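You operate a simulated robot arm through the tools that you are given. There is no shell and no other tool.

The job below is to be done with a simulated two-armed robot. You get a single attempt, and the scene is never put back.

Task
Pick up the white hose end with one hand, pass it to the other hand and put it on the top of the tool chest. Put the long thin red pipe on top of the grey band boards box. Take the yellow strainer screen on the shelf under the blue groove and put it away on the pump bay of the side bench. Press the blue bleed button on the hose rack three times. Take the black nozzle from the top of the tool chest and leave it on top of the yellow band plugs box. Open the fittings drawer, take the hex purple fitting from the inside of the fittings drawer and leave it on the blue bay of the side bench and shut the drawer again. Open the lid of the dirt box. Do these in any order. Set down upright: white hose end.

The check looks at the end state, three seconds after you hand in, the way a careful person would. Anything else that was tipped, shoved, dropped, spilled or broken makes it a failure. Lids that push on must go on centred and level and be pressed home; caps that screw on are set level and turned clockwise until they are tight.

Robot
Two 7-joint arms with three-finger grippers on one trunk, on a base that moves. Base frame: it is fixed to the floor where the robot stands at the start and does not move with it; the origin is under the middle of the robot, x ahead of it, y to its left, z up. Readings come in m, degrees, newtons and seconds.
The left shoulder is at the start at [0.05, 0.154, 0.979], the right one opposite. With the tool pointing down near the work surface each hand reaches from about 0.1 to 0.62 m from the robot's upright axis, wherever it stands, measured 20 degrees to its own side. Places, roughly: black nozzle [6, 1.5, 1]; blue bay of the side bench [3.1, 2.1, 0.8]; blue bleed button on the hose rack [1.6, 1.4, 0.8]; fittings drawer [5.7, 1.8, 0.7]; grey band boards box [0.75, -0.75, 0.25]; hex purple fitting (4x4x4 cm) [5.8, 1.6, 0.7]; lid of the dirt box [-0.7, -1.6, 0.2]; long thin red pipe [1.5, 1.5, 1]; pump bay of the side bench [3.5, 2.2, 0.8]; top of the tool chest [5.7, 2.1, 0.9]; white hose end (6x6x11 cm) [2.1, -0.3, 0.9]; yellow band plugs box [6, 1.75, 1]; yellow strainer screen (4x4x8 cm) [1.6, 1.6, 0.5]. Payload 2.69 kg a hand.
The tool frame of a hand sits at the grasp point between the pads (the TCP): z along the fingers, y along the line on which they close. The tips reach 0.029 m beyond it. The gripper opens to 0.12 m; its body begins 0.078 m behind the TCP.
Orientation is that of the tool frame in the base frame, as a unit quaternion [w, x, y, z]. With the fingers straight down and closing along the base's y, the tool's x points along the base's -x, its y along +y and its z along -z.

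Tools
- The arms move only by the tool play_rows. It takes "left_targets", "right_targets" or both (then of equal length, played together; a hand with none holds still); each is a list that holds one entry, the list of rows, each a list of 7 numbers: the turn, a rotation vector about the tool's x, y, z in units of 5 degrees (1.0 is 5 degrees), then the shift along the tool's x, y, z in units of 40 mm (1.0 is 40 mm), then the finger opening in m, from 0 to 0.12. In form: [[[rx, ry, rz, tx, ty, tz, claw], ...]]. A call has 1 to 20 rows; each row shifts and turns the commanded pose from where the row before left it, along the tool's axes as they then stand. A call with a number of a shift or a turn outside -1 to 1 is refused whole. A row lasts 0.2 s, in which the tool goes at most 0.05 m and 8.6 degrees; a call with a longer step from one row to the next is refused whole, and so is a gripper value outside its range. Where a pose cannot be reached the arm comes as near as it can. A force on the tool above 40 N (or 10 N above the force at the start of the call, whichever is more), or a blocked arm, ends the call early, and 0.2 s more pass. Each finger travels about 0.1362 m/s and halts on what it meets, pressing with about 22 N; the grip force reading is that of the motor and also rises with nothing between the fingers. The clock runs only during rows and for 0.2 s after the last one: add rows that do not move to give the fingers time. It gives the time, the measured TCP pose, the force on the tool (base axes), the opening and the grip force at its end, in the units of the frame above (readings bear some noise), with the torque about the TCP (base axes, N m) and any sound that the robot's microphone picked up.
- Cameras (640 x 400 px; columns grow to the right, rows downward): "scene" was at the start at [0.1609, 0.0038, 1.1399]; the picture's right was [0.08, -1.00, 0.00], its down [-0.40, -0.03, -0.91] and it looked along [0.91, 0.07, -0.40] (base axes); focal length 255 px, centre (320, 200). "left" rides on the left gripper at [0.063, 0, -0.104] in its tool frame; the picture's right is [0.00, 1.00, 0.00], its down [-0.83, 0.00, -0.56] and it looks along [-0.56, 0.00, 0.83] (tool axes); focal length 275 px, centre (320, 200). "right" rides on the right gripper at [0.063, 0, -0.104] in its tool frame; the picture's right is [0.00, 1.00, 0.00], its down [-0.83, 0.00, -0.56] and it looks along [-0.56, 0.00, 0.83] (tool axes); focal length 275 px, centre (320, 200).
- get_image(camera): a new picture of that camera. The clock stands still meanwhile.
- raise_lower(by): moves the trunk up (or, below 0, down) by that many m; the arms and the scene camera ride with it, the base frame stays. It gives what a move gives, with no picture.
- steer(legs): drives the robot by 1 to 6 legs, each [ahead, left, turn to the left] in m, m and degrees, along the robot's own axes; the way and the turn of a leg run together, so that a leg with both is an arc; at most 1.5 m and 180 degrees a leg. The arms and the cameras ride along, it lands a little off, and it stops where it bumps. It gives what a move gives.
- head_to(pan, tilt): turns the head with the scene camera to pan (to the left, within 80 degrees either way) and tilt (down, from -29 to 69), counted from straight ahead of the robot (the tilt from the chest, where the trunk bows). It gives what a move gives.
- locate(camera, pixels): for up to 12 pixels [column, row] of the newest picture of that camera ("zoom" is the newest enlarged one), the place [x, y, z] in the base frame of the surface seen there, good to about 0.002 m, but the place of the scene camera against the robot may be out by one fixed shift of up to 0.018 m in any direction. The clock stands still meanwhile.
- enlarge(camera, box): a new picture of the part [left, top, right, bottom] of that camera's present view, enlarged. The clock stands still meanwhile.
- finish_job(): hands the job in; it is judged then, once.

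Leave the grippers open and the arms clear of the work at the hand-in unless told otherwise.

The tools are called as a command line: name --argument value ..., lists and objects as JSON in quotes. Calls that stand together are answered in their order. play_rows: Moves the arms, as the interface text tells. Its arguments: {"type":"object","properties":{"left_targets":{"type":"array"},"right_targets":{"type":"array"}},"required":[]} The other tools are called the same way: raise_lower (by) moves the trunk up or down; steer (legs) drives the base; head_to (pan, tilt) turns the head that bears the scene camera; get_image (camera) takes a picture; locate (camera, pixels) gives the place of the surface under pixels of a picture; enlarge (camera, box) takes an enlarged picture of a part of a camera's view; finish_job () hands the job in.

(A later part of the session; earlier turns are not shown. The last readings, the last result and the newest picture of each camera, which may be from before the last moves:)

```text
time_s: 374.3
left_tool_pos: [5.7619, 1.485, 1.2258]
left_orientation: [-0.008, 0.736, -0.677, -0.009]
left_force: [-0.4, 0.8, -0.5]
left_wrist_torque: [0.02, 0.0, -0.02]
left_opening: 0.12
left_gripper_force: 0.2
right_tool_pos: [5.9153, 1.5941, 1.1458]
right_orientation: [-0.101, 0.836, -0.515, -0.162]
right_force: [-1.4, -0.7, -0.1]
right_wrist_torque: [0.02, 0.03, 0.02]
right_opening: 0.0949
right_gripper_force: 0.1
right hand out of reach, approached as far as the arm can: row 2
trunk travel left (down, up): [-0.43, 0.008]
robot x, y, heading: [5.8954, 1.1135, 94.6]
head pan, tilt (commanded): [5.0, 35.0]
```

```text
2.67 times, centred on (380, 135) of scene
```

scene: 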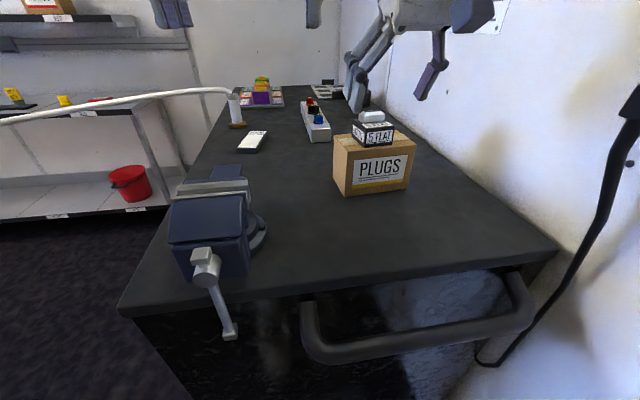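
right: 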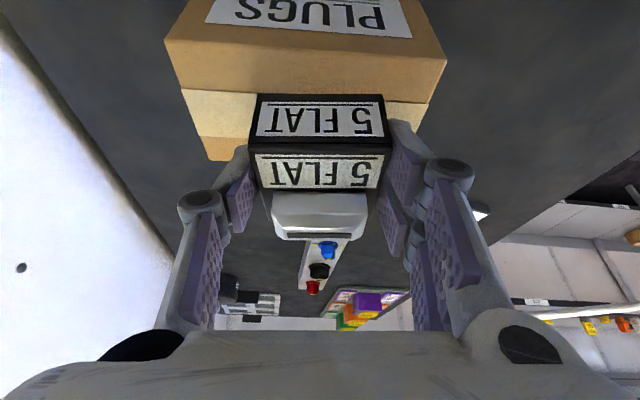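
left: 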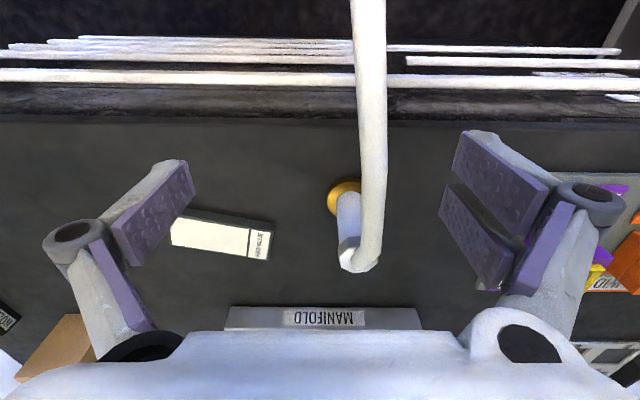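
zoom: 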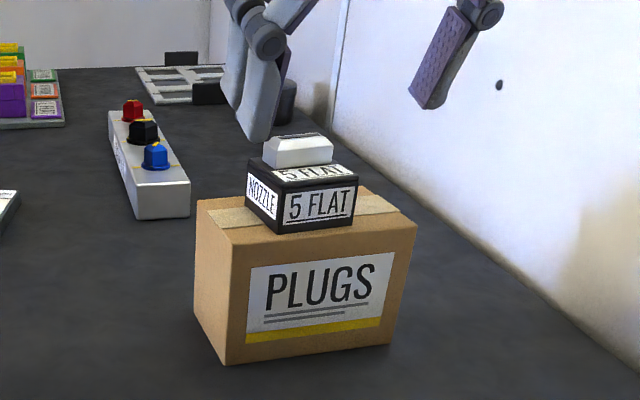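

The black nozzle sits on the yellow-band PLUGS box. Next the fittings drawer: I'll go back the same way to the chest's front.

steer --legs '[[-0.25, 0, 0], [0, 0.75, 0], [0, 0, -76], [0, 0.8, 0]]'

head_to --pan 0 --tilt 40

get_image --camera "scene"

```text
time_s: 391.4
left_tool_pos: [5.2316, 1.7865, 1.2246]
left_orientation: [0.011, -0.167, 0.986, 0.002]
left_force: [-0.5, -0.4, -0.3]
left_wrist_torque: [-0.04, 0.01, 0.0]
left_opening: 0.1202
left_gripper_force: 0.2
right_tool_pos: [5.3755, 1.6672, 1.1458]
right_orientation: [0.179, -0.348, 0.918, 0.066]
right_force: [0.6, -0.2, 0.2]
right_wrist_torque: [0.03, 0.0, 0.0]
right_opening: 0.0949
right_gripper_force: 0.1
trunk travel left (down, up): [-0.43, 0.008]
robot x, y, heading: [4.9035, 1.5633, 19.3]
head pan, tilt (commanded): [5.0, 35.0]
```

```text
time_s: 392.0
left_tool_pos: [5.2324, 1.7869, 1.225]
left_orientation: [0.012, -0.167, 0.986, 0.002]
left_force: [0.7, 1.0, 1.0]
left_wrist_torque: [0.0, -0.03, 0.02]
left_opening: 0.12
left_gripper_force: 0.1
right_tool_pos: [5.3757, 1.6652, 1.1466]
right_orientation: [0.178, -0.347, 0.918, 0.067]
right_force: [0.2, 0.8, -0.1]
right_wrist_torque: [-0.02, -0.03, 0.0]
right_opening: 0.0953
right_gripper_force: 0.1
trunk travel left (down, up): [-0.43, 0.008]
robot x, y, heading: [4.9008, 1.5622, 19.2]
head pan, tilt (commanded): [0.0, 40.0]
```

```text
taken
```

scene: 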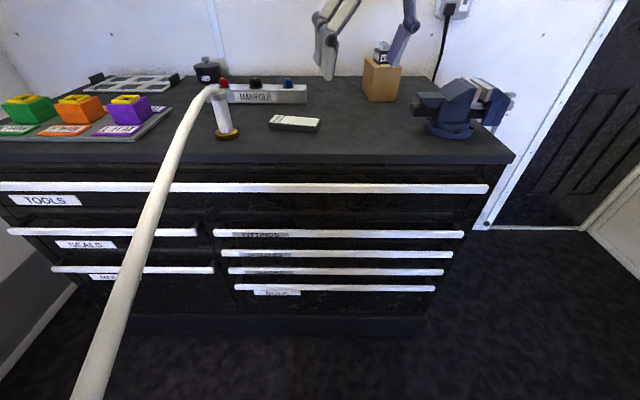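

I'll enlarge the FITTINGS drawer rail and locate it.

enlarge --camera "scene" --box '[200, 170, 500, 310]'

locate --camera "zoom" --pixels '[[40, 133], [200, 134], [300, 136], [420, 137], [550, 138], [300, 128], [300, 142], [300, 155], [300, 115], [300, 180], [300, 40]]'

```text
2.13 times, centred on (350, 240) of scene
```

zoom: 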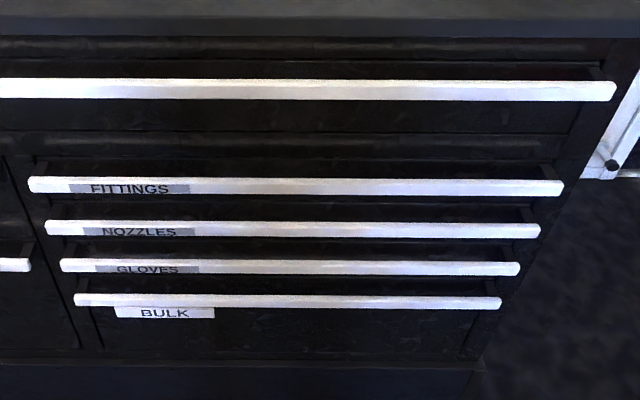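

```text
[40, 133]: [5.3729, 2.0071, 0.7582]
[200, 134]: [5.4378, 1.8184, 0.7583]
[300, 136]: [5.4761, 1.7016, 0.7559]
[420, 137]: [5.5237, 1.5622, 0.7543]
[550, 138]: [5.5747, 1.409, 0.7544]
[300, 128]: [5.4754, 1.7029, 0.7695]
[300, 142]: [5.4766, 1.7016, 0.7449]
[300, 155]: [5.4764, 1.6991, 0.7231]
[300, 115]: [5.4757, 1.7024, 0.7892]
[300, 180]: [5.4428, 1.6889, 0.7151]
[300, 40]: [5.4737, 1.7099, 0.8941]
```

The FITTINGS rail stands about 35 mm off the drawer face, at z about 0.715. I'll use the left hand to pull it, fingers above and below the rail. First back off 0.2 m, lower the trunk 0.15 m, square the right hand and yaw the left hand 90°.

steer --legs '[[-0.2, -0.05, 0]]'

raise_lower --by -0.15

play_rows --left_targets '[[[0, 0, 1, 0, 0, 0, 0.11], [0, 0, 1, 0, 0, 0, 0.1], [0, 0, 1, 0, 0, 0, 0.09], [0, 0, 1, 0, 0, 0, 0.08], [0, 0, 1, 0, 0, 0, 0.07], [0, 0, 1, 0, 0, 0, 0.06], [0, 0, 1, 0, 0, 0, 0.06], [0, 0, 1, 0, 0, 0, 0.06], [0, 0, 1, 0, 0, 0, 0.06], [0, 0, 1, 0, 0, 0, 0.06], [0, 0, 1, 0, 0, 0, 0.06], [0, 0, 1, 0, 0, 0, 0.06], [0, 0, 1, 0, 0, 0, 0.06], [0, 0, 1, 0, 0, 0, 0.06], [0, 0, 1, 0, 0, 0, 0.06], [0, 0, 1, 0, 0, 0, 0.06], [0, 0, 1, 0, 0, 0, 0.06], [0, 0, 1, 0, 0, 0, 0.06]]]' --right_targets '[[[0.375, 0, 0.927, 0, 0, 0, 0.1], [0.375, 0, 0.927, 0, 0, 0, 0.1], [0.375, 0, 0.927, 0, 0, 0, 0.1], [0.375, 0, 0.927, 0, 0, 0, 0.1], [0.15, 0, 0.37, 0, 0, 0, 0.1], [0, 1, 0, 0.3, -0.3, 0, 0.12], [0, 1, 0, 0.3, -0.3, 0, 0.12], [0, 1, 0, 0.3, -0.3, 0, 0.12], [0, 1, 0, 0.3, -0.3, 0, 0.12], [0, 0.4, 0, 0.3, -0.3, 0, 0.12], [0, 0, 0, 0, 0, 0, 0.12], [0, 0, 0, 0, 0, 0, 0.12], [0, 0, 0, 0, 0, 0, 0.12], [0, 0, 0, 0, 0, 0, 0.12], [0, 0, 0, 0, 0, 0, 0.12], [0, 0, 0, 0, 0, 0, 0.12], [0, 0, 0, 0, 0, 0, 0.12], [0, 0, 0, 0, 0, 0, 0.12]]]'

```text
time_s: 393.6
left_tool_pos: [5.0612, 1.6739, 1.2247]
left_orientation: [0.012, -0.168, 0.986, 0.002]
left_force: [-0.7, -0.3, 0.4]
left_wrist_torque: [0.04, -0.02, -0.03]
left_opening: 0.12
left_gripper_force: 0.0
right_tool_pos: [5.2051, 1.5537, 1.1458]
right_orientation: [0.178, -0.346, 0.919, 0.065]
right_force: [0.0, 0.2, -0.5]
right_wrist_torque: [-0.03, -0.04, -0.03]
right_opening: 0.0952
right_gripper_force: 0.1
trunk travel left (down, up): [-0.43, 0.008]
robot x, y, heading: [4.7345, 1.4524, 18.9]
head pan, tilt (commanded): [0.0, 40.0]
```

```text
time_s: 395.4
left_tool_pos: [5.1117, 1.6935, 0.9902]
left_orientation: [-0.095, -0.167, 0.981, -0.016]
left_force: [-0.6, 0.0, 1.2]
left_wrist_torque: [0.02, 0.01, -0.02]
left_opening: 0.1201
left_gripper_force: 0.0
right_tool_pos: [5.2058, 1.555, 0.9973]
right_orientation: [0.179, -0.347, 0.918, 0.066]
right_force: [0.2, -0.4, 0.7]
right_wrist_torque: [0.0, 0.0, 0.01]
right_opening: 0.0954
right_gripper_force: 0.1
trunk travel left (down, up): [-0.28, 0.158]
robot x, y, heading: [4.7368, 1.45, 18.9]
head pan, tilt (commanded): [0.0, 40.0]
```

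```text
time_s: 399.2
left_tool_pos: [5.1119, 1.6932, 0.9899]
left_orientation: [-0.055, 0.576, 0.812, -0.079]
left_force: [0.4, 0.2, 0.1]
left_wrist_torque: [0.0, -0.02, 0.01]
left_opening: 0.06
left_gripper_force: 0.0
right_tool_pos: [5.1701, 1.4777, 0.9839]
right_orientation: [0.001, -0.169, 0.986, -0.002]
right_force: [-0.3, -0.1, -0.2]
right_wrist_torque: [0.02, 0.01, 0.03]
right_opening: 0.1201
right_gripper_force: 0.1
trunk travel left (down, up): [-0.28, 0.158]
robot x, y, heading: [4.7372, 1.4526, 18.9]
head pan, tilt (commanded): [0.0, 40.0]
```

The left hand's fingers lean back 11° now. I'll pitch it up about the lateral axis by 80° while moving ahead and down, so it points at the rail with fingers above and below.

play_rows --left_targets '[[[-1, 0, 0, 0, 0.283, 0.248, 0.06], [-1, 0, 0, 0, 0.26, 0.272, 0.06], [-1, 0, 0, 0, 0.235, 0.293, 0.06], [-1, 0, 0, 0, 0.209, 0.313, 0.06], [-1, 0, 0, 0, 0.181, 0.33, 0.06], [-1, 0, 0, 0, 0.151, 0.344, 0.06], [-1, 0, 0, 0, 0.12, 0.356, 0.06], [-1, 0, 0, 0, 0.089, 0.365, 0.06], [-1, 0, 0, 0, 0.057, 0.372, 0.06], [-1, 0, 0, 0, 0.024, 0.375, 0.06], [-1, 0, 0, 0, -0.008, 0.376, 0.06], [-1, 0, 0, 0, -0.041, 0.374, 0.06], [-1, 0, 0, 0, -0.074, 0.369, 0.06], [-1, 0, 0, 0, -0.106, 0.361, 0.06], [-1, 0, 0, 0, -0.136, 0.35, 0.06], [-1, 0, 0, 0, -0.167, 0.337, 0.06], [0, 0, 0, 0, 0, 0, 0.06]]]'

get_image --camera "left"

get_image --camera "scene"

```text
time_s: 402.8
left_tool_pos: [5.251, 1.7414, 0.7996]
left_orientation: [0.327, 0.478, 0.672, 0.461]
left_force: [0.4, 0.2, -0.3]
left_wrist_torque: [-0.02, -0.01, 0.0]
left_opening: 0.0603
left_gripper_force: 0.0
right_tool_pos: [5.1717, 1.4783, 0.9833]
right_orientation: [0.001, -0.167, 0.986, -0.002]
right_force: [-0.3, 1.3, -0.6]
right_wrist_torque: [0.0, -0.02, 0.03]
right_opening: 0.1201
right_gripper_force: 0.0
trunk travel left (down, up): [-0.28, 0.158]
robot x, y, heading: [4.733, 1.4492, 19.3]
head pan, tilt (commanded): [0.0, 40.0]
```

```text
taken
```

left: 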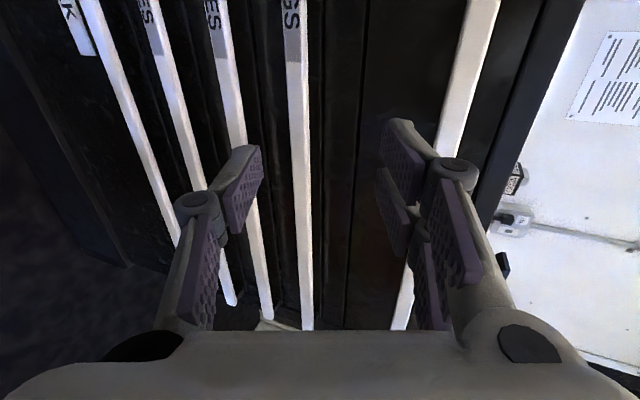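

```text
taken
```

scene: 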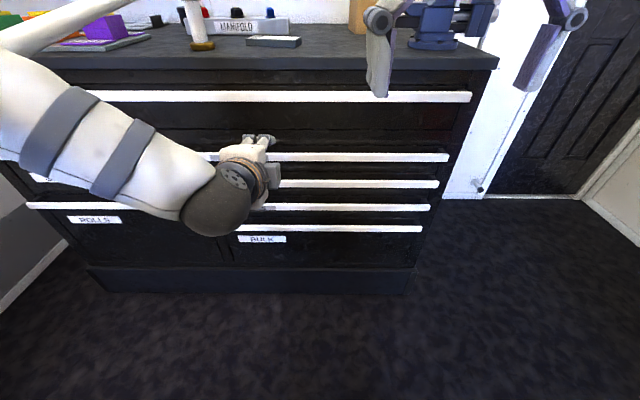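

The left camera (turned 90°) shows the FITTINGS rail ("GS") at column 300 between the fingers, NOZZLES rail at column 235. I'll locate them.

locate --camera "left" --pixels '[[300, 150], [300, 200], [303, 250], [292, 200], [309, 200], [235, 150], [330, 200], [440, 150], [270, 200], [242, 170]]'

```text
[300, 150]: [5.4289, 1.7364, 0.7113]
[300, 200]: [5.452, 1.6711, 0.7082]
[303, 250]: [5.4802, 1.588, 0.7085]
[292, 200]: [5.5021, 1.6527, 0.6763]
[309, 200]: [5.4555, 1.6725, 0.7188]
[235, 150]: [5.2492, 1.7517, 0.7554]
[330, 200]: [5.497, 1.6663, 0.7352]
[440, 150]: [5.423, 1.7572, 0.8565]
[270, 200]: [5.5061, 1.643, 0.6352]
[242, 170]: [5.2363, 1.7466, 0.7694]
```

Rail centre: r 5.70, z 0.7115; the drawer face is 42 mm behind its front. I'll lower the left hand 88 mm, then advance 14 cm with the fingers straddling the rail.

play_rows --left_targets '[[[0, 0, 0, 0, -0.683, 0.264, 0.05], [0, 0, 0, 0, -0.683, 0.264, 0.05], [0, 0, 0, 0, -0.683, 0.264, 0.05], [0, 0, 0, 0, 0.316, 0.816, 0.05], [0, 0, 0, 0, 0.316, 0.816, 0.05], [0, 0, 0, 0, 0.316, 0.816, 0.05], [0, 0, 0, 0, 0, 0, 0.05]]]'

get_image --camera "left"

enlarge --camera "scene" --box '[160, 60, 420, 260]'

```text
time_s: 404.4
left_tool_pos: [5.3501, 1.775, 0.7117]
left_orientation: [0.326, 0.478, 0.673, 0.461]
left_force: [0.4, 0.4, 0.3]
left_wrist_torque: [-0.03, 0.01, 0.0]
left_opening: 0.0499
left_gripper_force: 0.1
right_tool_pos: [5.1702, 1.478, 0.984]
right_orientation: [0.0, -0.167, 0.986, -0.002]
right_force: [-0.7, -0.5, 0.4]
right_wrist_torque: [-0.01, 0.02, 0.0]
right_opening: 0.1198
right_gripper_force: 0.1
trunk travel left (down, up): [-0.28, 0.158]
robot x, y, heading: [4.7289, 1.4511, 19.2]
head pan, tilt (commanded): [0.0, 40.0]
```

```text
taken
```

left: 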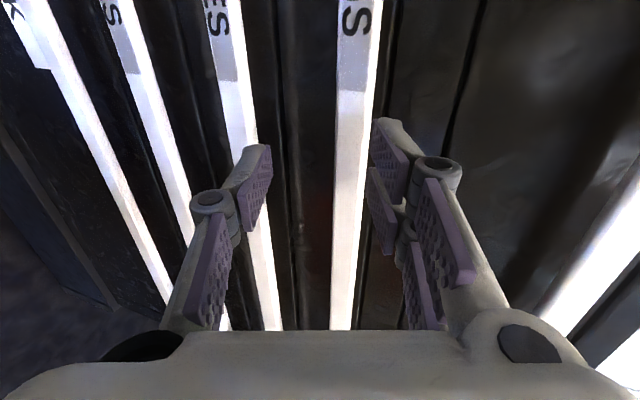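

```text
2.00 times, centred on (290, 160) of scene
```

zoom: 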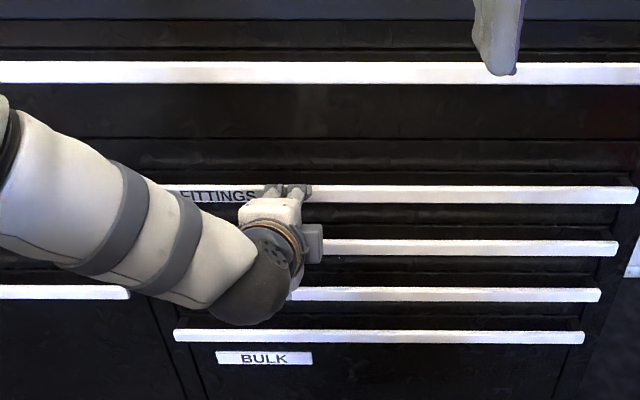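

The rail will slide into the jaws as I advance. I'll open to 0.06 and advance the last 63 mm.

play_rows --left_targets '[[[0, 0, 0, 0, 0, 0, 0.06], [0, 0, 0, 0, 0.286, 0.74, 0.06], [0, 0, 0, 0, 0.286, 0.74, 0.06], [0, 0, 0, 0, 0, 0, 0.06]]]'

get_image --camera "left"

```text
time_s: 405.4
left_tool_pos: [5.4105, 1.7956, 0.7105]
left_orientation: [0.327, 0.478, 0.673, 0.461]
left_force: [-0.1, 0.2, 0.6]
left_wrist_torque: [-0.03, 0.03, -0.01]
left_opening: 0.0599
left_gripper_force: 0.0
right_tool_pos: [5.1705, 1.4791, 0.9831]
right_orientation: [0.0, -0.168, 0.986, -0.001]
right_force: [-0.3, 0.1, -0.9]
right_wrist_torque: [-0.02, 0.01, 0.04]
right_opening: 0.1201
right_gripper_force: 0.1
trunk travel left (down, up): [-0.28, 0.158]
robot x, y, heading: [4.7323, 1.4513, 18.9]
head pan, tilt (commanded): [0.0, 40.0]
```

```text
taken
```

left: 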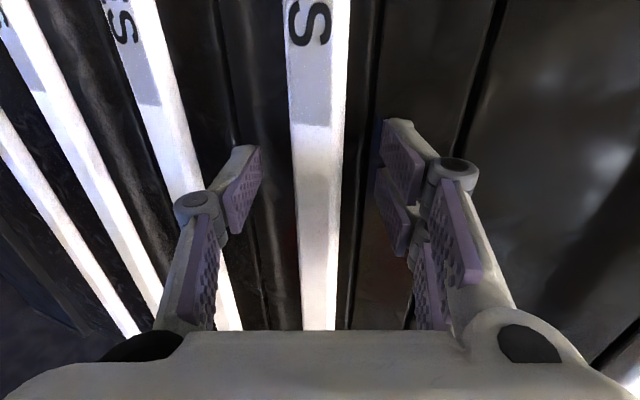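

The rail is centred between the fingers. I'll close on it.

play_rows --left_targets '[[[0, 0, 0, 0, 0, 0, 0.045], [0, 0, 0, 0, 0, 0, 0.035], [0, 0, 0, 0, 0, 0, 0.025], [0, 0, 0, 0, 0, 0, 0.015], [0, 0, 0, 0, 0, 0, 0.005], [0, 0, 0, 0, 0, 0, 0.0]]]'

get_image --camera "left"

```text
time_s: 406.8
left_tool_pos: [5.4102, 1.7954, 0.7101]
left_orientation: [0.327, 0.479, 0.673, 0.46]
left_force: [-3.5, -0.1, -6.6]
left_wrist_torque: [0.96, 0.24, -0.38]
left_opening: 0.0233
left_gripper_force: 44.9
right_tool_pos: [5.1706, 1.4783, 0.9843]
right_orientation: [0.0, -0.167, 0.986, -0.001]
right_force: [0.9, -0.4, 0.2]
right_wrist_torque: [-0.03, 0.0, -0.01]
right_opening: 0.1199
right_gripper_force: 0.1
trunk travel left (down, up): [-0.28, 0.158]
robot x, y, heading: [4.7317, 1.4508, 19.2]
head pan, tilt (commanded): [0.0, 40.0]
```

```text
taken
```

left: 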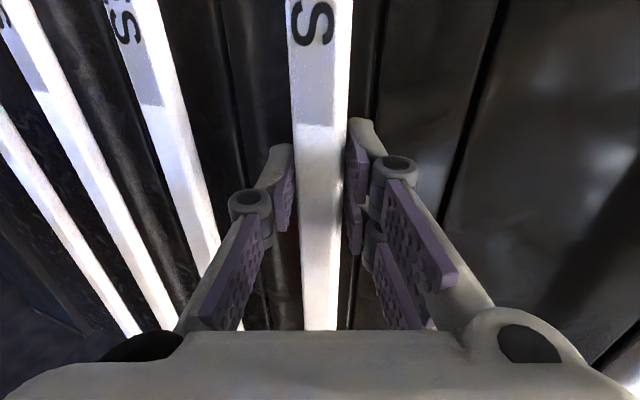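

Gripped (opening 23 mm). I'll drive back 0.1 m to start the drawer.

steer --legs '[[-0.1, 0, 0]]'

get_image --camera "scene"

```text
time_s: 407.9
left_tool_pos: [5.3173, 1.7643, 0.7101]
left_orientation: [0.327, 0.477, 0.673, 0.461]
left_force: [-0.7, 4.9, -11.0]
left_wrist_torque: [0.79, 0.14, -0.47]
left_opening: 0.0236
left_gripper_force: 44.8
right_tool_pos: [5.0771, 1.4472, 0.9832]
right_orientation: [-0.001, -0.167, 0.986, -0.002]
right_force: [-0.1, -0.3, 0.5]
right_wrist_torque: [0.05, -0.01, 0.0]
right_opening: 0.1203
right_gripper_force: 0.1
trunk travel left (down, up): [-0.28, 0.158]
robot x, y, heading: [4.6383, 1.421, 19.2]
head pan, tilt (commanded): [0.0, 40.0]
```

```text
taken
```

scene: 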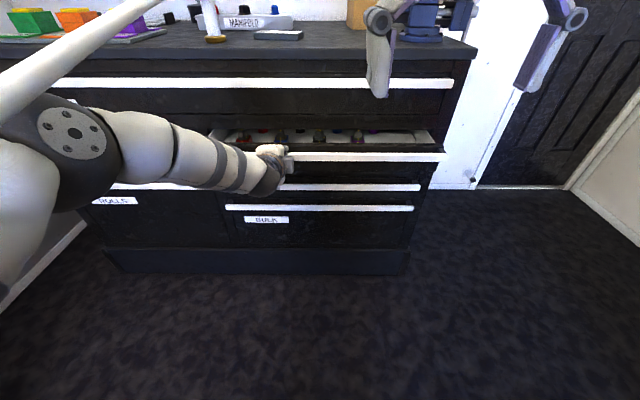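

The drawer is opening. Another 0.2 m.

steer --legs '[[-0.2, 0, 0]]'

get_image --camera "scene"

enlarge --camera "scene" --box '[190, 80, 470, 200]'

```text
time_s: 409.5
left_tool_pos: [5.1285, 1.7002, 0.7092]
left_orientation: [0.326, 0.477, 0.673, 0.461]
left_force: [-2.0, 9.1, -6.2]
left_wrist_torque: [0.76, 0.12, -0.54]
left_opening: 0.023
left_gripper_force: 44.8
right_tool_pos: [4.8912, 1.3813, 0.9842]
right_orientation: [-0.001, -0.168, 0.986, -0.003]
right_force: [0.7, 0.8, -0.3]
right_wrist_torque: [0.02, -0.01, 0.04]
right_opening: 0.1199
right_gripper_force: 0.0
trunk travel left (down, up): [-0.28, 0.158]
robot x, y, heading: [4.4526, 1.3505, 19.2]
head pan, tilt (commanded): [0.0, 40.0]
```

```text
taken
```

scene: 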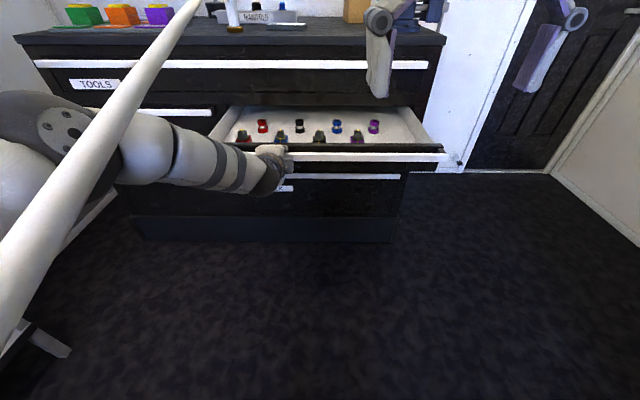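

```text
2.29 times, centred on (330, 140) of scene
```

zoom: 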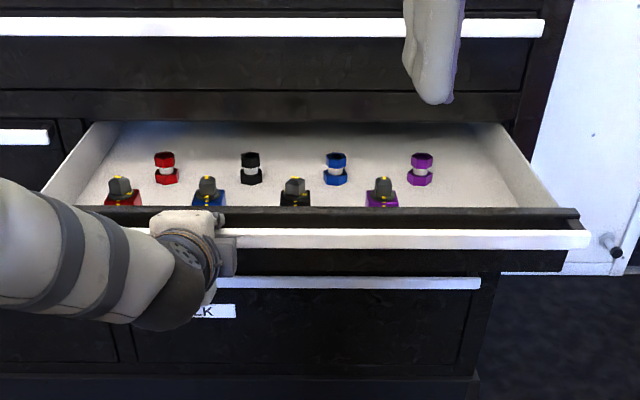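

The drawer is open about 0.3 m. The back row holds red, black, blue and purple hex fittings; the purple hex one is at zoom (420,168). I'll locate it and the drawer.

locate --camera "zoom" --pixels '[[420, 160], [420, 178], [336, 165], [336, 180], [384, 190], [384, 203], [460, 150], [500, 135], [120, 125], [420, 215], [545, 215], [300, 135]]'

```text
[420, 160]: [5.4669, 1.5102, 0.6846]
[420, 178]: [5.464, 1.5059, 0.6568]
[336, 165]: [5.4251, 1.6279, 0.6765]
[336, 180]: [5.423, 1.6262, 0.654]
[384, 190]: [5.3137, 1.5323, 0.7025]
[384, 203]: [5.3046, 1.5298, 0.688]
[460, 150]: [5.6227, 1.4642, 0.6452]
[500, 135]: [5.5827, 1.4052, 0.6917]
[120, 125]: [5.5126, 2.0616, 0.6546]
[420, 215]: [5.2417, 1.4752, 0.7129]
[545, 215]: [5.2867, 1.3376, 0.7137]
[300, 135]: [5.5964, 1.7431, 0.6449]
```

The purple hex fitting is at about [5.47,1.51], z 0.65-0.69, 6 cm in front of the chest face. I'll pull the drawer a bit more, 0.07 m.

steer --legs '[[-0.07, 0, 0]]'

```text
time_s: 410.5
left_tool_pos: [5.0626, 1.6794, 0.71]
left_orientation: [0.326, 0.476, 0.674, 0.462]
left_force: [-0.5, 5.1, -4.8]
left_wrist_torque: [0.86, 0.09, -0.55]
left_opening: 0.0233
left_gripper_force: 45.2
right_tool_pos: [4.8236, 1.3581, 0.9828]
right_orientation: [0.001, -0.168, 0.986, -0.002]
right_force: [0.5, -0.1, 0.7]
right_wrist_torque: [-0.01, 0.02, 0.01]
right_opening: 0.12
right_gripper_force: 0.1
trunk travel left (down, up): [-0.28, 0.158]
robot x, y, heading: [4.3891, 1.3271, 19.4]
head pan, tilt (commanded): [0.0, 40.0]
```

The drawer is out 0.37 m. I'll release the rail with the left hand, back it off 8 cm and raise it out of the way.

play_rows --left_targets '[[[0, 0, 0, 0, 0, 0, 0.03], [0, 0, 0, 0, 0, 0, 0.045], [0, 0, 0, 0, 0, 0, 0.06], [0, 0, 0, 0, -0.18, -0.466, 0.06], [0, 0, 0, 0, -0.36, -0.932, 0.06], [0, 0, 0, 0, -0.36, -0.932, 0.06], [0, 0, 0, 0, 0.8, -0.5, 0.06], [0, 0, 0, 0, 0.93, -0.36, 0.06], [0, 0, 0, 0, 0.93, -0.36, 0.06], [0, 0, 0, 0, 0.93, -0.36, 0.06], [0, 0, 0, 0, 0.93, -0.36, 0.06], [0, 0, 0, 0, 0.93, -0.36, 0.06], [0, 0, 0, 0, 0.93, -0.36, 0.06], [0, 0, 0, 0, 0.93, -0.36, 0.06]]]'

get_image --camera "scene"

```text
time_s: 413.5
left_tool_pos: [4.9619, 1.6427, 1.0266]
left_orientation: [0.326, 0.476, 0.674, 0.462]
left_force: [0.7, 1.0, -0.2]
left_wrist_torque: [-0.01, 0.01, 0.0]
left_opening: 0.0599
left_gripper_force: 0.0
right_tool_pos: [4.8236, 1.3589, 0.9845]
right_orientation: [0.001, -0.169, 0.986, -0.002]
right_force: [0.1, -0.3, 0.7]
right_wrist_torque: [0.01, -0.01, -0.01]
right_opening: 0.1199
right_gripper_force: 0.0
trunk travel left (down, up): [-0.28, 0.158]
robot x, y, heading: [4.3893, 1.3292, 19.0]
head pan, tilt (commanded): [0.0, 40.0]
```

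```text
taken
```

scene: 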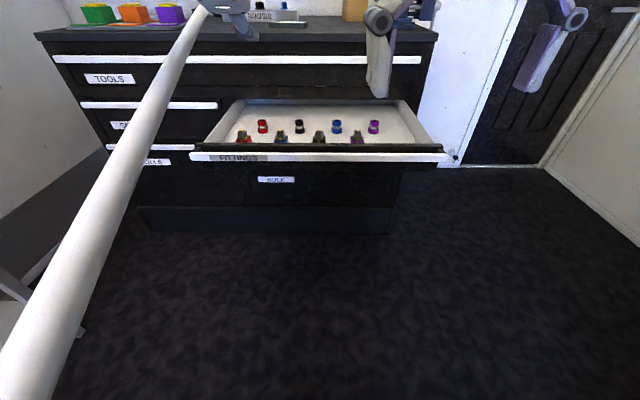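

The drawer stays open. I'll tilt the right hand 30° and extend it (TCP 0.61 m ahead, z 0.85), then drive 0.36 m ahead.

play_rows --right_targets '[[[0, -1, 0, -0.79, -0.2375, 0.56, 0.09], [0, -1, 0, -0.74, -0.2375, 0.63, 0.09], [0, -1, 0, -0.683, -0.2375, 0.69, 0.09], [0, -1, 0, -0.62, -0.2375, 0.745, 0.09], [0, -1, 0, -0.553, -0.2375, 0.796, 0.09], [0, -1, 0, -0.48, -0.2375, 0.842, 0.09], [0, 0, 0, 0, 0, 0, 0.09]]]'

steer --legs '[[0.34, 0, 0]]'

get_image --camera "right"

get_image --camera "scene"

```text
time_s: 415.1
left_tool_pos: [4.9628, 1.6428, 1.0276]
left_orientation: [0.325, 0.477, 0.674, 0.461]
left_force: [-0.6, -0.2, -0.4]
left_wrist_torque: [-0.01, 0.0, 0.0]
left_opening: 0.0598
left_gripper_force: 0.1
right_tool_pos: [5.021, 1.3661, 0.8489]
right_orientation: [0.255, -0.163, 0.952, 0.041]
right_force: [-1.1, -0.6, -0.5]
right_wrist_torque: [0.02, -0.01, -0.02]
right_opening: 0.0902
right_gripper_force: 0.1
trunk travel left (down, up): [-0.28, 0.158]
robot x, y, heading: [4.3839, 1.3329, 19.0]
head pan, tilt (commanded): [0.0, 40.0]
```

```text
time_s: 417.4
left_tool_pos: [5.2808, 1.7529, 1.0271]
left_orientation: [0.325, 0.477, 0.674, 0.462]
left_force: [0.5, -0.4, 0.2]
left_wrist_torque: [-0.03, -0.01, 0.02]
left_opening: 0.0601
left_gripper_force: 0.1
right_tool_pos: [5.3397, 1.4785, 0.8491]
right_orientation: [0.256, -0.163, 0.952, 0.041]
right_force: [0.1, -0.2, 0.6]
right_wrist_torque: [0.02, 0.02, 0.0]
right_opening: 0.0901
right_gripper_force: 0.0
trunk travel left (down, up): [-0.28, 0.158]
robot x, y, heading: [4.704, 1.4373, 19.3]
head pan, tilt (commanded): [0.0, 40.0]
```

```text
taken
```

right: 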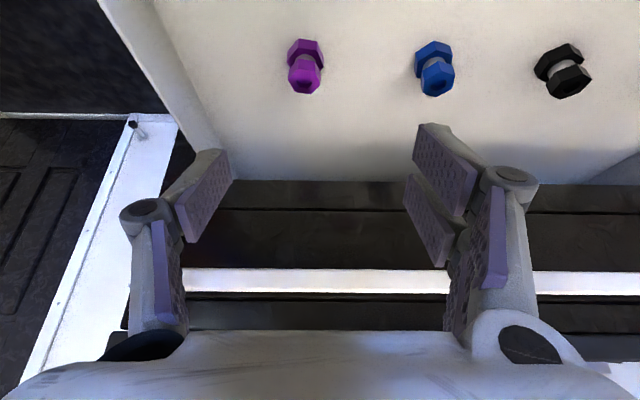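

```text
taken
```

scene: 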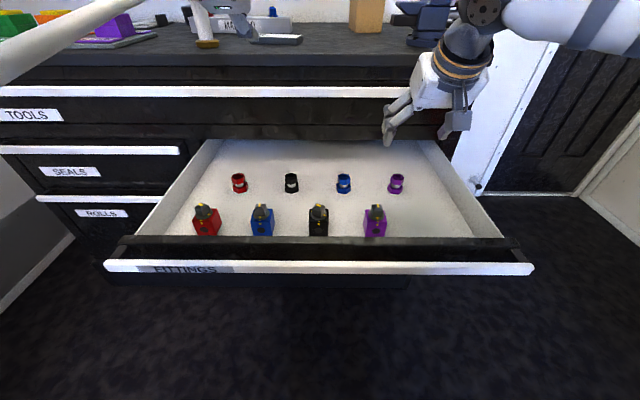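

The right camera sees the purple hex fitting at (306,65). I'll locate it.

enlarge --camera "right" --box '[260, 20, 360, 110]'

locate --camera "right" --pixels '[[304, 75], [304, 62], [304, 85], [293, 75], [317, 75], [306, 48], [322, 55], [306, 105], [250, 80]]'

```text
4.44 times, centred on (310, 65) of right
```

zoom: 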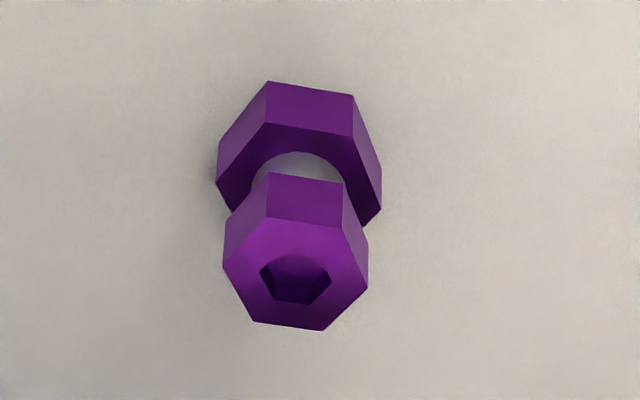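

```text
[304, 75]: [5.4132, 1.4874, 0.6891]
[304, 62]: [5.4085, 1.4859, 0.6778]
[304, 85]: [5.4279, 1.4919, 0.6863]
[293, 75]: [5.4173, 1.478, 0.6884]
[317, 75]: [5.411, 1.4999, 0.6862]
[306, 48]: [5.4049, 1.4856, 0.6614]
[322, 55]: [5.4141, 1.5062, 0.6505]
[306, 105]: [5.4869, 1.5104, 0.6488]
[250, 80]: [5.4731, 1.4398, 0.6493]
```

Fitting centre [5.417,1.4885], top z 0.689, floor 0.649. Its flats suggest a 20° turn. I'll yaw the right hand 20° to the left, move over it and come down 10 cm.

play_rows --right_targets '[[[-0.5, 0, -0.866, 0, 0, 0, 0.08], [-0.5, 0, -0.866, 0, 0, 0, 0.08], [-0.5, 0, -0.866, 0, 0, 0, 0.08], [-0.5, 0, -0.866, 0, 0, 0, 0.08], [0, 0, 0, -0.606, -0.511, 0.35, 0.08], [0, 0, 0, -0.606, -0.511, 0.35, 0.08], [0, 0, 0, 0.417, 0, 0.722, 0.08], [0, 0, 0, 0.417, 0, 0.722, 0.08], [0, 0, 0, 0.417, 0, 0.722, 0.08], [0, 0, 0, 0, 0, 0, 0.08]]]'

get_image --camera "right"

get_image --camera "scene"

```text
time_s: 419.6
left_tool_pos: [5.2797, 1.7534, 1.027]
left_orientation: [0.325, 0.477, 0.674, 0.462]
left_force: [0.8, -0.1, -0.4]
left_wrist_torque: [0.0, 0.01, -0.01]
left_opening: 0.0599
left_gripper_force: 0.2
right_tool_pos: [5.3972, 1.4813, 0.7491]
right_orientation: [0.243, -0.326, 0.91, 0.085]
right_force: [0.3, 0.5, -0.8]
right_wrist_torque: [0.02, 0.02, -0.02]
right_opening: 0.0803
right_gripper_force: 0.1
right hand out of reach, approached as far as the arm can: row 6
trunk travel left (down, up): [-0.28, 0.158]
robot x, y, heading: [4.7028, 1.4424, 18.9]
head pan, tilt (commanded): [0.0, 40.0]
```

```text
taken
```

right: 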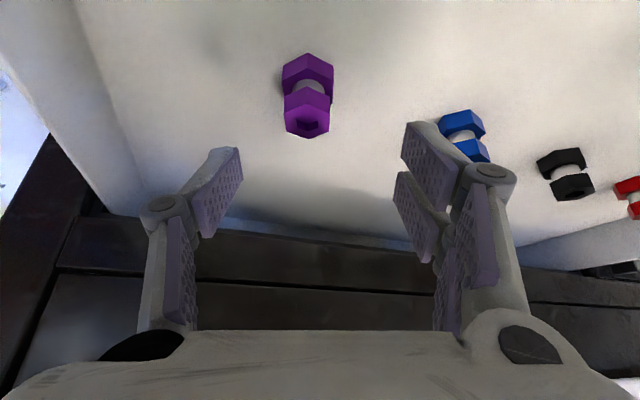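

```text
taken
```

scene: 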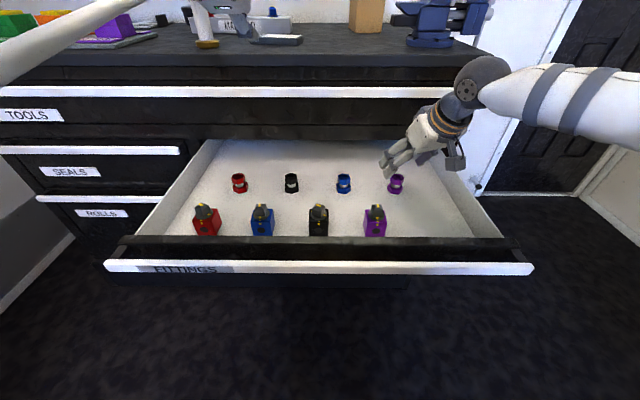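

The arm reached its limit 1-2 cm short. I'll drive 0.04 m ahead and re-locate the fitting.

steer --legs '[[0.04, 0, 0]]'

get_image --camera "right"

enlarge --camera "right" --box '[240, 10, 400, 130]'

```text
time_s: 420.4
left_tool_pos: [5.3171, 1.7674, 1.0271]
left_orientation: [0.325, 0.477, 0.674, 0.462]
left_force: [-0.5, 1.0, 0.3]
left_wrist_torque: [-0.01, 0.01, 0.03]
left_opening: 0.0599
left_gripper_force: 0.0
right_tool_pos: [5.4361, 1.4947, 0.7493]
right_orientation: [0.243, -0.326, 0.909, 0.086]
right_force: [0.8, 0.5, -0.6]
right_wrist_torque: [0.01, 0.01, -0.01]
right_opening: 0.0801
right_gripper_force: 0.1
trunk travel left (down, up): [-0.28, 0.158]
robot x, y, heading: [4.7391, 1.4555, 19.6]
head pan, tilt (commanded): [0.0, 40.0]
```

```text
taken
```

right: 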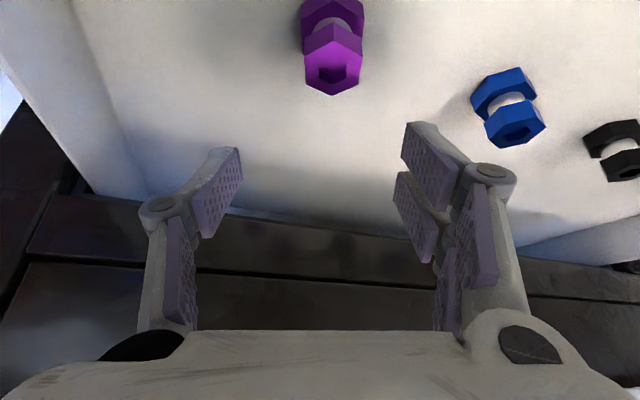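

```text
3.33 times, centred on (320, 70) of right
```

zoom: 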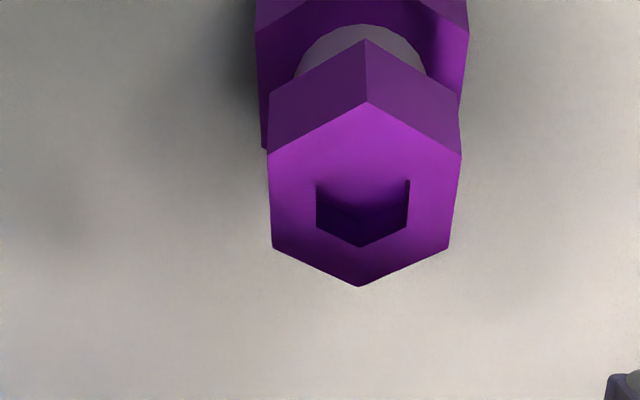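

The hex flats are now square to the fingers. I'll locate its centre.

locate --camera "zoom" --pixels '[[290, 180], [440, 180], [363, 130], [363, 270], [300, 230], [430, 230], [363, 160]]'

```text
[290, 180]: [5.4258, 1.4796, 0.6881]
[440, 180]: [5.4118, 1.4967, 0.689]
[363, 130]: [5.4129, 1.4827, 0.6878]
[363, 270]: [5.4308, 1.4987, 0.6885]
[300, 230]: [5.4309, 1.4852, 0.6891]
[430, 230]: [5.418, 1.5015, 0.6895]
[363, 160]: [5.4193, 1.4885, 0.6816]
```

Centre [5.421,1.49]. I'll shift back 25 mm and lower to z 0.693.

play_rows --right_targets '[[[0, 0, 0, 0.535, 0.15, -0.3075, 0.08], [0, 0, 0, 0.35, 0, 0.609, 0.08], [0, 0, 0, 0.35, 0, 0.609, 0.08], [0, 0, 0, 0, 0, 0, 0.08]]]'

get_image --camera "right"

```text
time_s: 421.4
left_tool_pos: [5.3177, 1.7659, 1.0256]
left_orientation: [0.325, 0.477, 0.674, 0.462]
left_force: [-0.2, 0.5, -0.5]
left_wrist_torque: [0.01, 0.01, 0.0]
left_opening: 0.0601
left_gripper_force: 0.1
right_tool_pos: [5.4114, 1.4825, 0.6904]
right_orientation: [0.244, -0.326, 0.909, 0.086]
right_force: [0.6, 0.0, -0.3]
right_wrist_torque: [0.0, 0.01, 0.02]
right_opening: 0.0799
right_gripper_force: 0.1
trunk travel left (down, up): [-0.28, 0.158]
robot x, y, heading: [4.743, 1.4533, 19.4]
head pan, tilt (commanded): [0.0, 40.0]
```

```text
taken
```

right: 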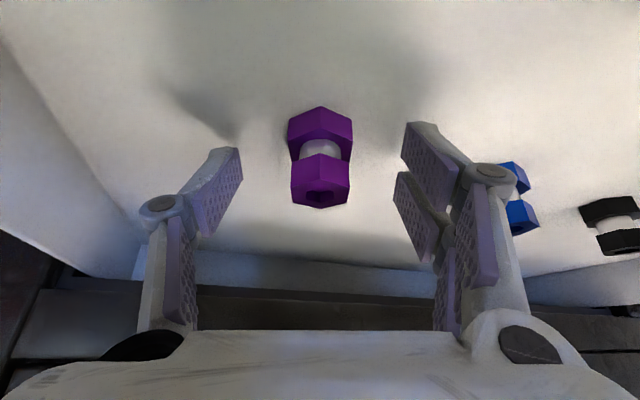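

Centred. I'll close on it.

play_rows --right_targets '[[[0, 0, 0, 0, 0, 0, 0.065], [0, 0, 0, 0, 0, 0, 0.052], [0, 0, 0, 0, 0, 0, 0.042], [0, 0, 0, 0, 0, 0, 0.034], [0, 0, 0, 0, 0, 0, 0.026], [0, 0, 0, 0, 0, 0, 0.018], [0, 0, 0, 0, 0, 0, 0.01], [0, 0, 0, 0, 0, 0, 0.01]]]'

get_image --camera "right"

```text
time_s: 423.2
left_tool_pos: [5.3181, 1.7667, 1.0264]
left_orientation: [0.326, 0.476, 0.673, 0.462]
left_force: [0.0, 0.2, -1.1]
left_wrist_torque: [0.01, -0.03, -0.02]
left_opening: 0.0598
left_gripper_force: 0.1
right_tool_pos: [5.4107, 1.4826, 0.6929]
right_orientation: [0.244, -0.326, 0.909, 0.086]
right_force: [-0.5, 1.0, 0.6]
right_wrist_torque: [0.04, -0.01, -0.01]
right_opening: 0.0292
right_gripper_force: 22.0
trunk travel left (down, up): [-0.28, 0.158]
robot x, y, heading: [4.7414, 1.4506, 19.0]
head pan, tilt (commanded): [0.0, 40.0]
```

```text
taken
```

right: 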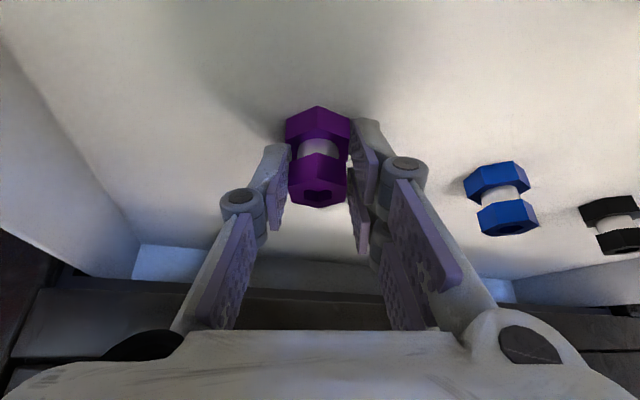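

Gripped (29 mm). I'll lift it straight up about 20 cm, then back off.

play_rows --right_targets '[[[0, 0, 0, -0.2, 0, -0.35, 0.01], [0, 0, 0, -0.448, 0, -0.778, 0.01], [0, 0, 0, -0.448, 0, -0.778, 0.01], [0, 0, 0, -0.448, 0, -0.778, 0.01], [0, 0, 0, -0.448, 0, -0.778, 0.01], [0, 0, 0, -0.448, 0, -0.778, 0.01], [0, 0, 0, 0, 0, 0, 0.01]]]'

get_image --camera "scene"

get_image --camera "right"

```text
time_s: 424.8
left_tool_pos: [5.3185, 1.7666, 1.0268]
left_orientation: [0.326, 0.477, 0.673, 0.462]
left_force: [-0.5, 0.7, -0.3]
left_wrist_torque: [0.0, -0.03, -0.01]
left_opening: 0.0602
left_gripper_force: 0.2
right_tool_pos: [5.4118, 1.4829, 0.8878]
right_orientation: [0.243, -0.326, 0.91, 0.086]
right_force: [-0.3, 0.1, -1.5]
right_wrist_torque: [-0.02, 0.01, -0.01]
right_opening: 0.0287
right_gripper_force: 21.9
trunk travel left (down, up): [-0.28, 0.158]
robot x, y, heading: [4.7421, 1.4546, 19.6]
head pan, tilt (commanded): [0.0, 40.0]
```

```text
taken
```

scene: 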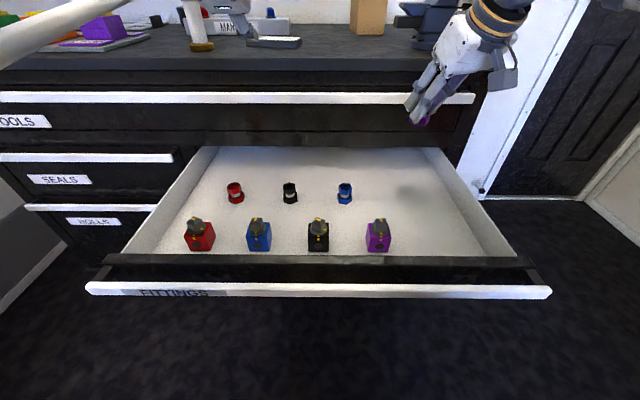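

```text
taken
```

right: 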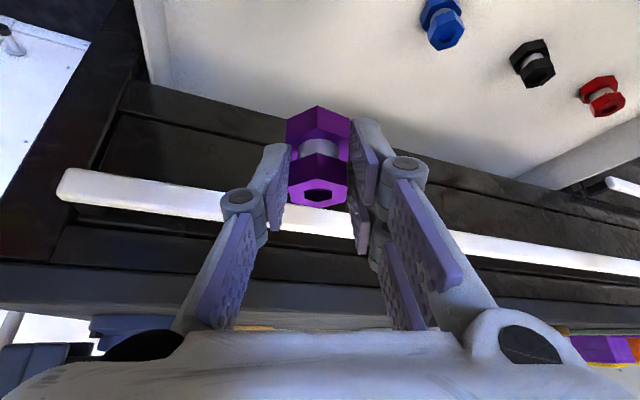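

The purple hex fitting is out. Now shut the drawer: I'll back off 0.32 m, close the left fingers and lower that hand to the rail's height.

steer --legs '[[-0.34, 0, 0]]'

play_rows --left_targets '[[[0, 0, 0, -0.25, -0.888, 0.343, 0.04], [0, 0, 0, -0.25, -0.888, 0.343, 0.02], [0, 0, 0, -0.25, -0.888, 0.343, 0], [0, 0, 0, -0.25, -0.888, 0.343, 0], [0, 0, 0, -0.25, -0.888, 0.343, 0], [0, 0, 0, -0.25, -0.888, 0.343, 0], [0, 0, 0, -0.25, -0.888, 0.343, 0], [0, 0, 0, -0.25, -0.888, 0.343, 0], [0, 0, 0, 0, 0, 0, 0]]]'

get_image --camera "scene"

get_image --camera "left"

```text
time_s: 427.1
left_tool_pos: [4.9963, 1.6531, 1.0266]
left_orientation: [0.325, 0.478, 0.673, 0.461]
left_force: [0.0, -0.3, 0.4]
left_wrist_torque: [0.01, -0.05, -0.01]
left_opening: 0.0603
left_gripper_force: 0.1
right_tool_pos: [5.0895, 1.3706, 0.8875]
right_orientation: [0.243, -0.325, 0.91, 0.085]
right_force: [-0.2, 0.6, -0.3]
right_wrist_torque: [-0.01, -0.04, 0.01]
right_opening: 0.0291
right_gripper_force: 21.9
trunk travel left (down, up): [-0.28, 0.158]
robot x, y, heading: [4.4231, 1.3435, 19.1]
head pan, tilt (commanded): [0.0, 40.0]
```

```text
time_s: 429.1
left_tool_pos: [5.024, 1.5782, 0.7218]
left_orientation: [0.326, 0.477, 0.673, 0.462]
left_force: [-0.2, 0.8, -0.1]
left_wrist_torque: [-0.05, 0.01, 0.02]
left_opening: 0.0
left_gripper_force: 22.0
right_tool_pos: [5.0894, 1.3701, 0.8876]
right_orientation: [0.245, -0.325, 0.909, 0.085]
right_force: [0.5, 0.3, -1.2]
right_wrist_torque: [-0.02, 0.0, -0.01]
right_opening: 0.0291
right_gripper_force: 22.4
trunk travel left (down, up): [-0.28, 0.158]
robot x, y, heading: [4.4187, 1.3399, 19.4]
head pan, tilt (commanded): [0.0, 40.0]
```

```text
taken
```

scene: 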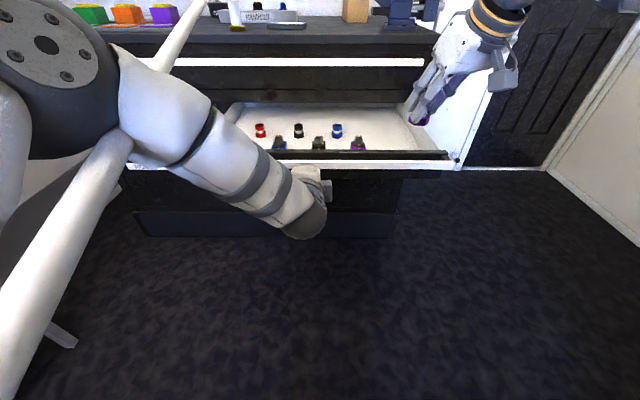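

```text
taken
```

left: 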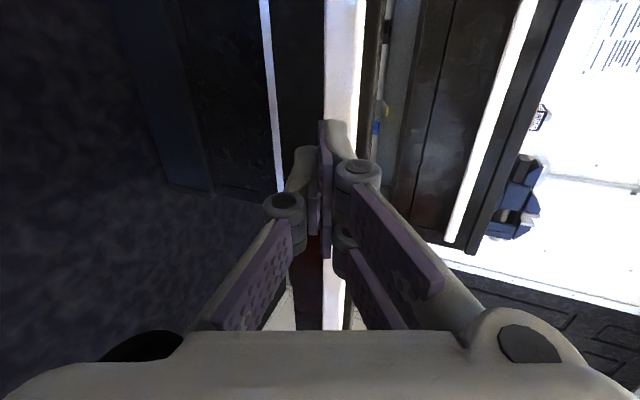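

The left fingertips point at the rail, 4 cm short. The right hand, holding the fitting, must not run into the chest, so I'll first pull it back 25 cm and up 8 cm.

play_rows --right_targets '[[[0, 0, 0, 0.583, 0.305, -0.665, 0.01], [0, 0, 0, 0.583, 0.305, -0.665, 0.01], [0, 0, 0, 0.583, 0.305, -0.665, 0.01], [0, 0, 0, 0.583, 0.305, -0.665, 0.01], [0, 0, 0, 0.583, 0.305, -0.665, 0.01], [0, 0, 0, 0.583, 0.305, -0.665, 0.01], [0, 0, 0, 0.583, 0.305, -0.665, 0.01], [0, 0, 0, 0, 0, 0, 0.01]]]'

get_image --camera "right"

```text
time_s: 430.9
left_tool_pos: [5.0231, 1.5786, 0.7213]
left_orientation: [0.326, 0.477, 0.673, 0.461]
left_force: [0.1, 0.4, 0.7]
left_wrist_torque: [-0.02, -0.02, 0.0]
left_opening: 0.0001
left_gripper_force: 21.6
right_tool_pos: [4.8545, 1.2884, 0.9674]
right_orientation: [0.243, -0.325, 0.91, 0.085]
right_force: [0.1, 0.7, -0.7]
right_wrist_torque: [0.0, 0.04, -0.02]
right_opening: 0.029
right_gripper_force: 22.0
trunk travel left (down, up): [-0.28, 0.158]
robot x, y, heading: [4.4205, 1.3391, 19.3]
head pan, tilt (commanded): [0.0, 40.0]
```

```text
taken
```

right: 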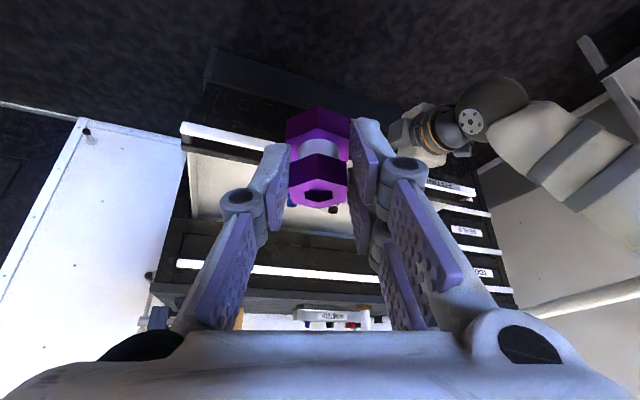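

Still held. Now drive ahead 0.25 m to push the drawer with the left fingertips.

steer --legs '[[0.25, 0, 0]]'

get_image --camera "scene"

```text
time_s: 432.7
left_tool_pos: [5.2602, 1.6603, 0.7216]
left_orientation: [0.325, 0.476, 0.674, 0.461]
left_force: [-1.2, -0.1, -0.8]
left_wrist_torque: [0.03, -0.02, -0.03]
left_opening: 0.0001
left_gripper_force: 22.2
right_tool_pos: [5.0907, 1.3703, 0.9686]
right_orientation: [0.243, -0.325, 0.91, 0.086]
right_force: [0.3, 1.0, -0.7]
right_wrist_torque: [-0.03, 0.06, 0.0]
right_opening: 0.0292
right_gripper_force: 21.4
trunk travel left (down, up): [-0.28, 0.158]
robot x, y, heading: [4.6578, 1.4248, 19.1]
head pan, tilt (commanded): [0.0, 40.0]
```

```text
taken
```

scene: 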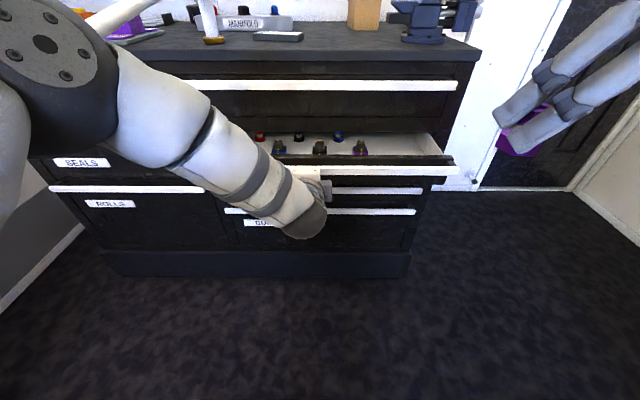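

The drawer is closing. Another 0.12 m.

steer --legs '[[0.12, 0, 0]]'

get_image --camera "scene"

```text
time_s: 433.9
left_tool_pos: [5.3728, 1.7002, 0.7216]
left_orientation: [0.325, 0.477, 0.674, 0.461]
left_force: [-0.4, 0.4, -0.2]
left_wrist_torque: [0.01, -0.05, 0.0]
left_opening: 0.0
left_gripper_force: 21.8
right_tool_pos: [5.2044, 1.4102, 0.9682]
right_orientation: [0.243, -0.326, 0.909, 0.086]
right_force: [0.3, 1.0, -1.7]
right_wrist_torque: [0.01, 0.01, -0.02]
right_opening: 0.0293
right_gripper_force: 22.1
trunk travel left (down, up): [-0.28, 0.158]
robot x, y, heading: [4.7679, 1.4614, 19.2]
head pan, tilt (commanded): [0.0, 40.0]
```

```text
taken
```

scene: 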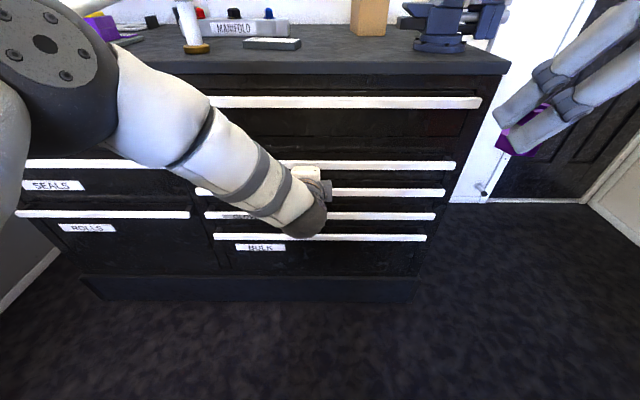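

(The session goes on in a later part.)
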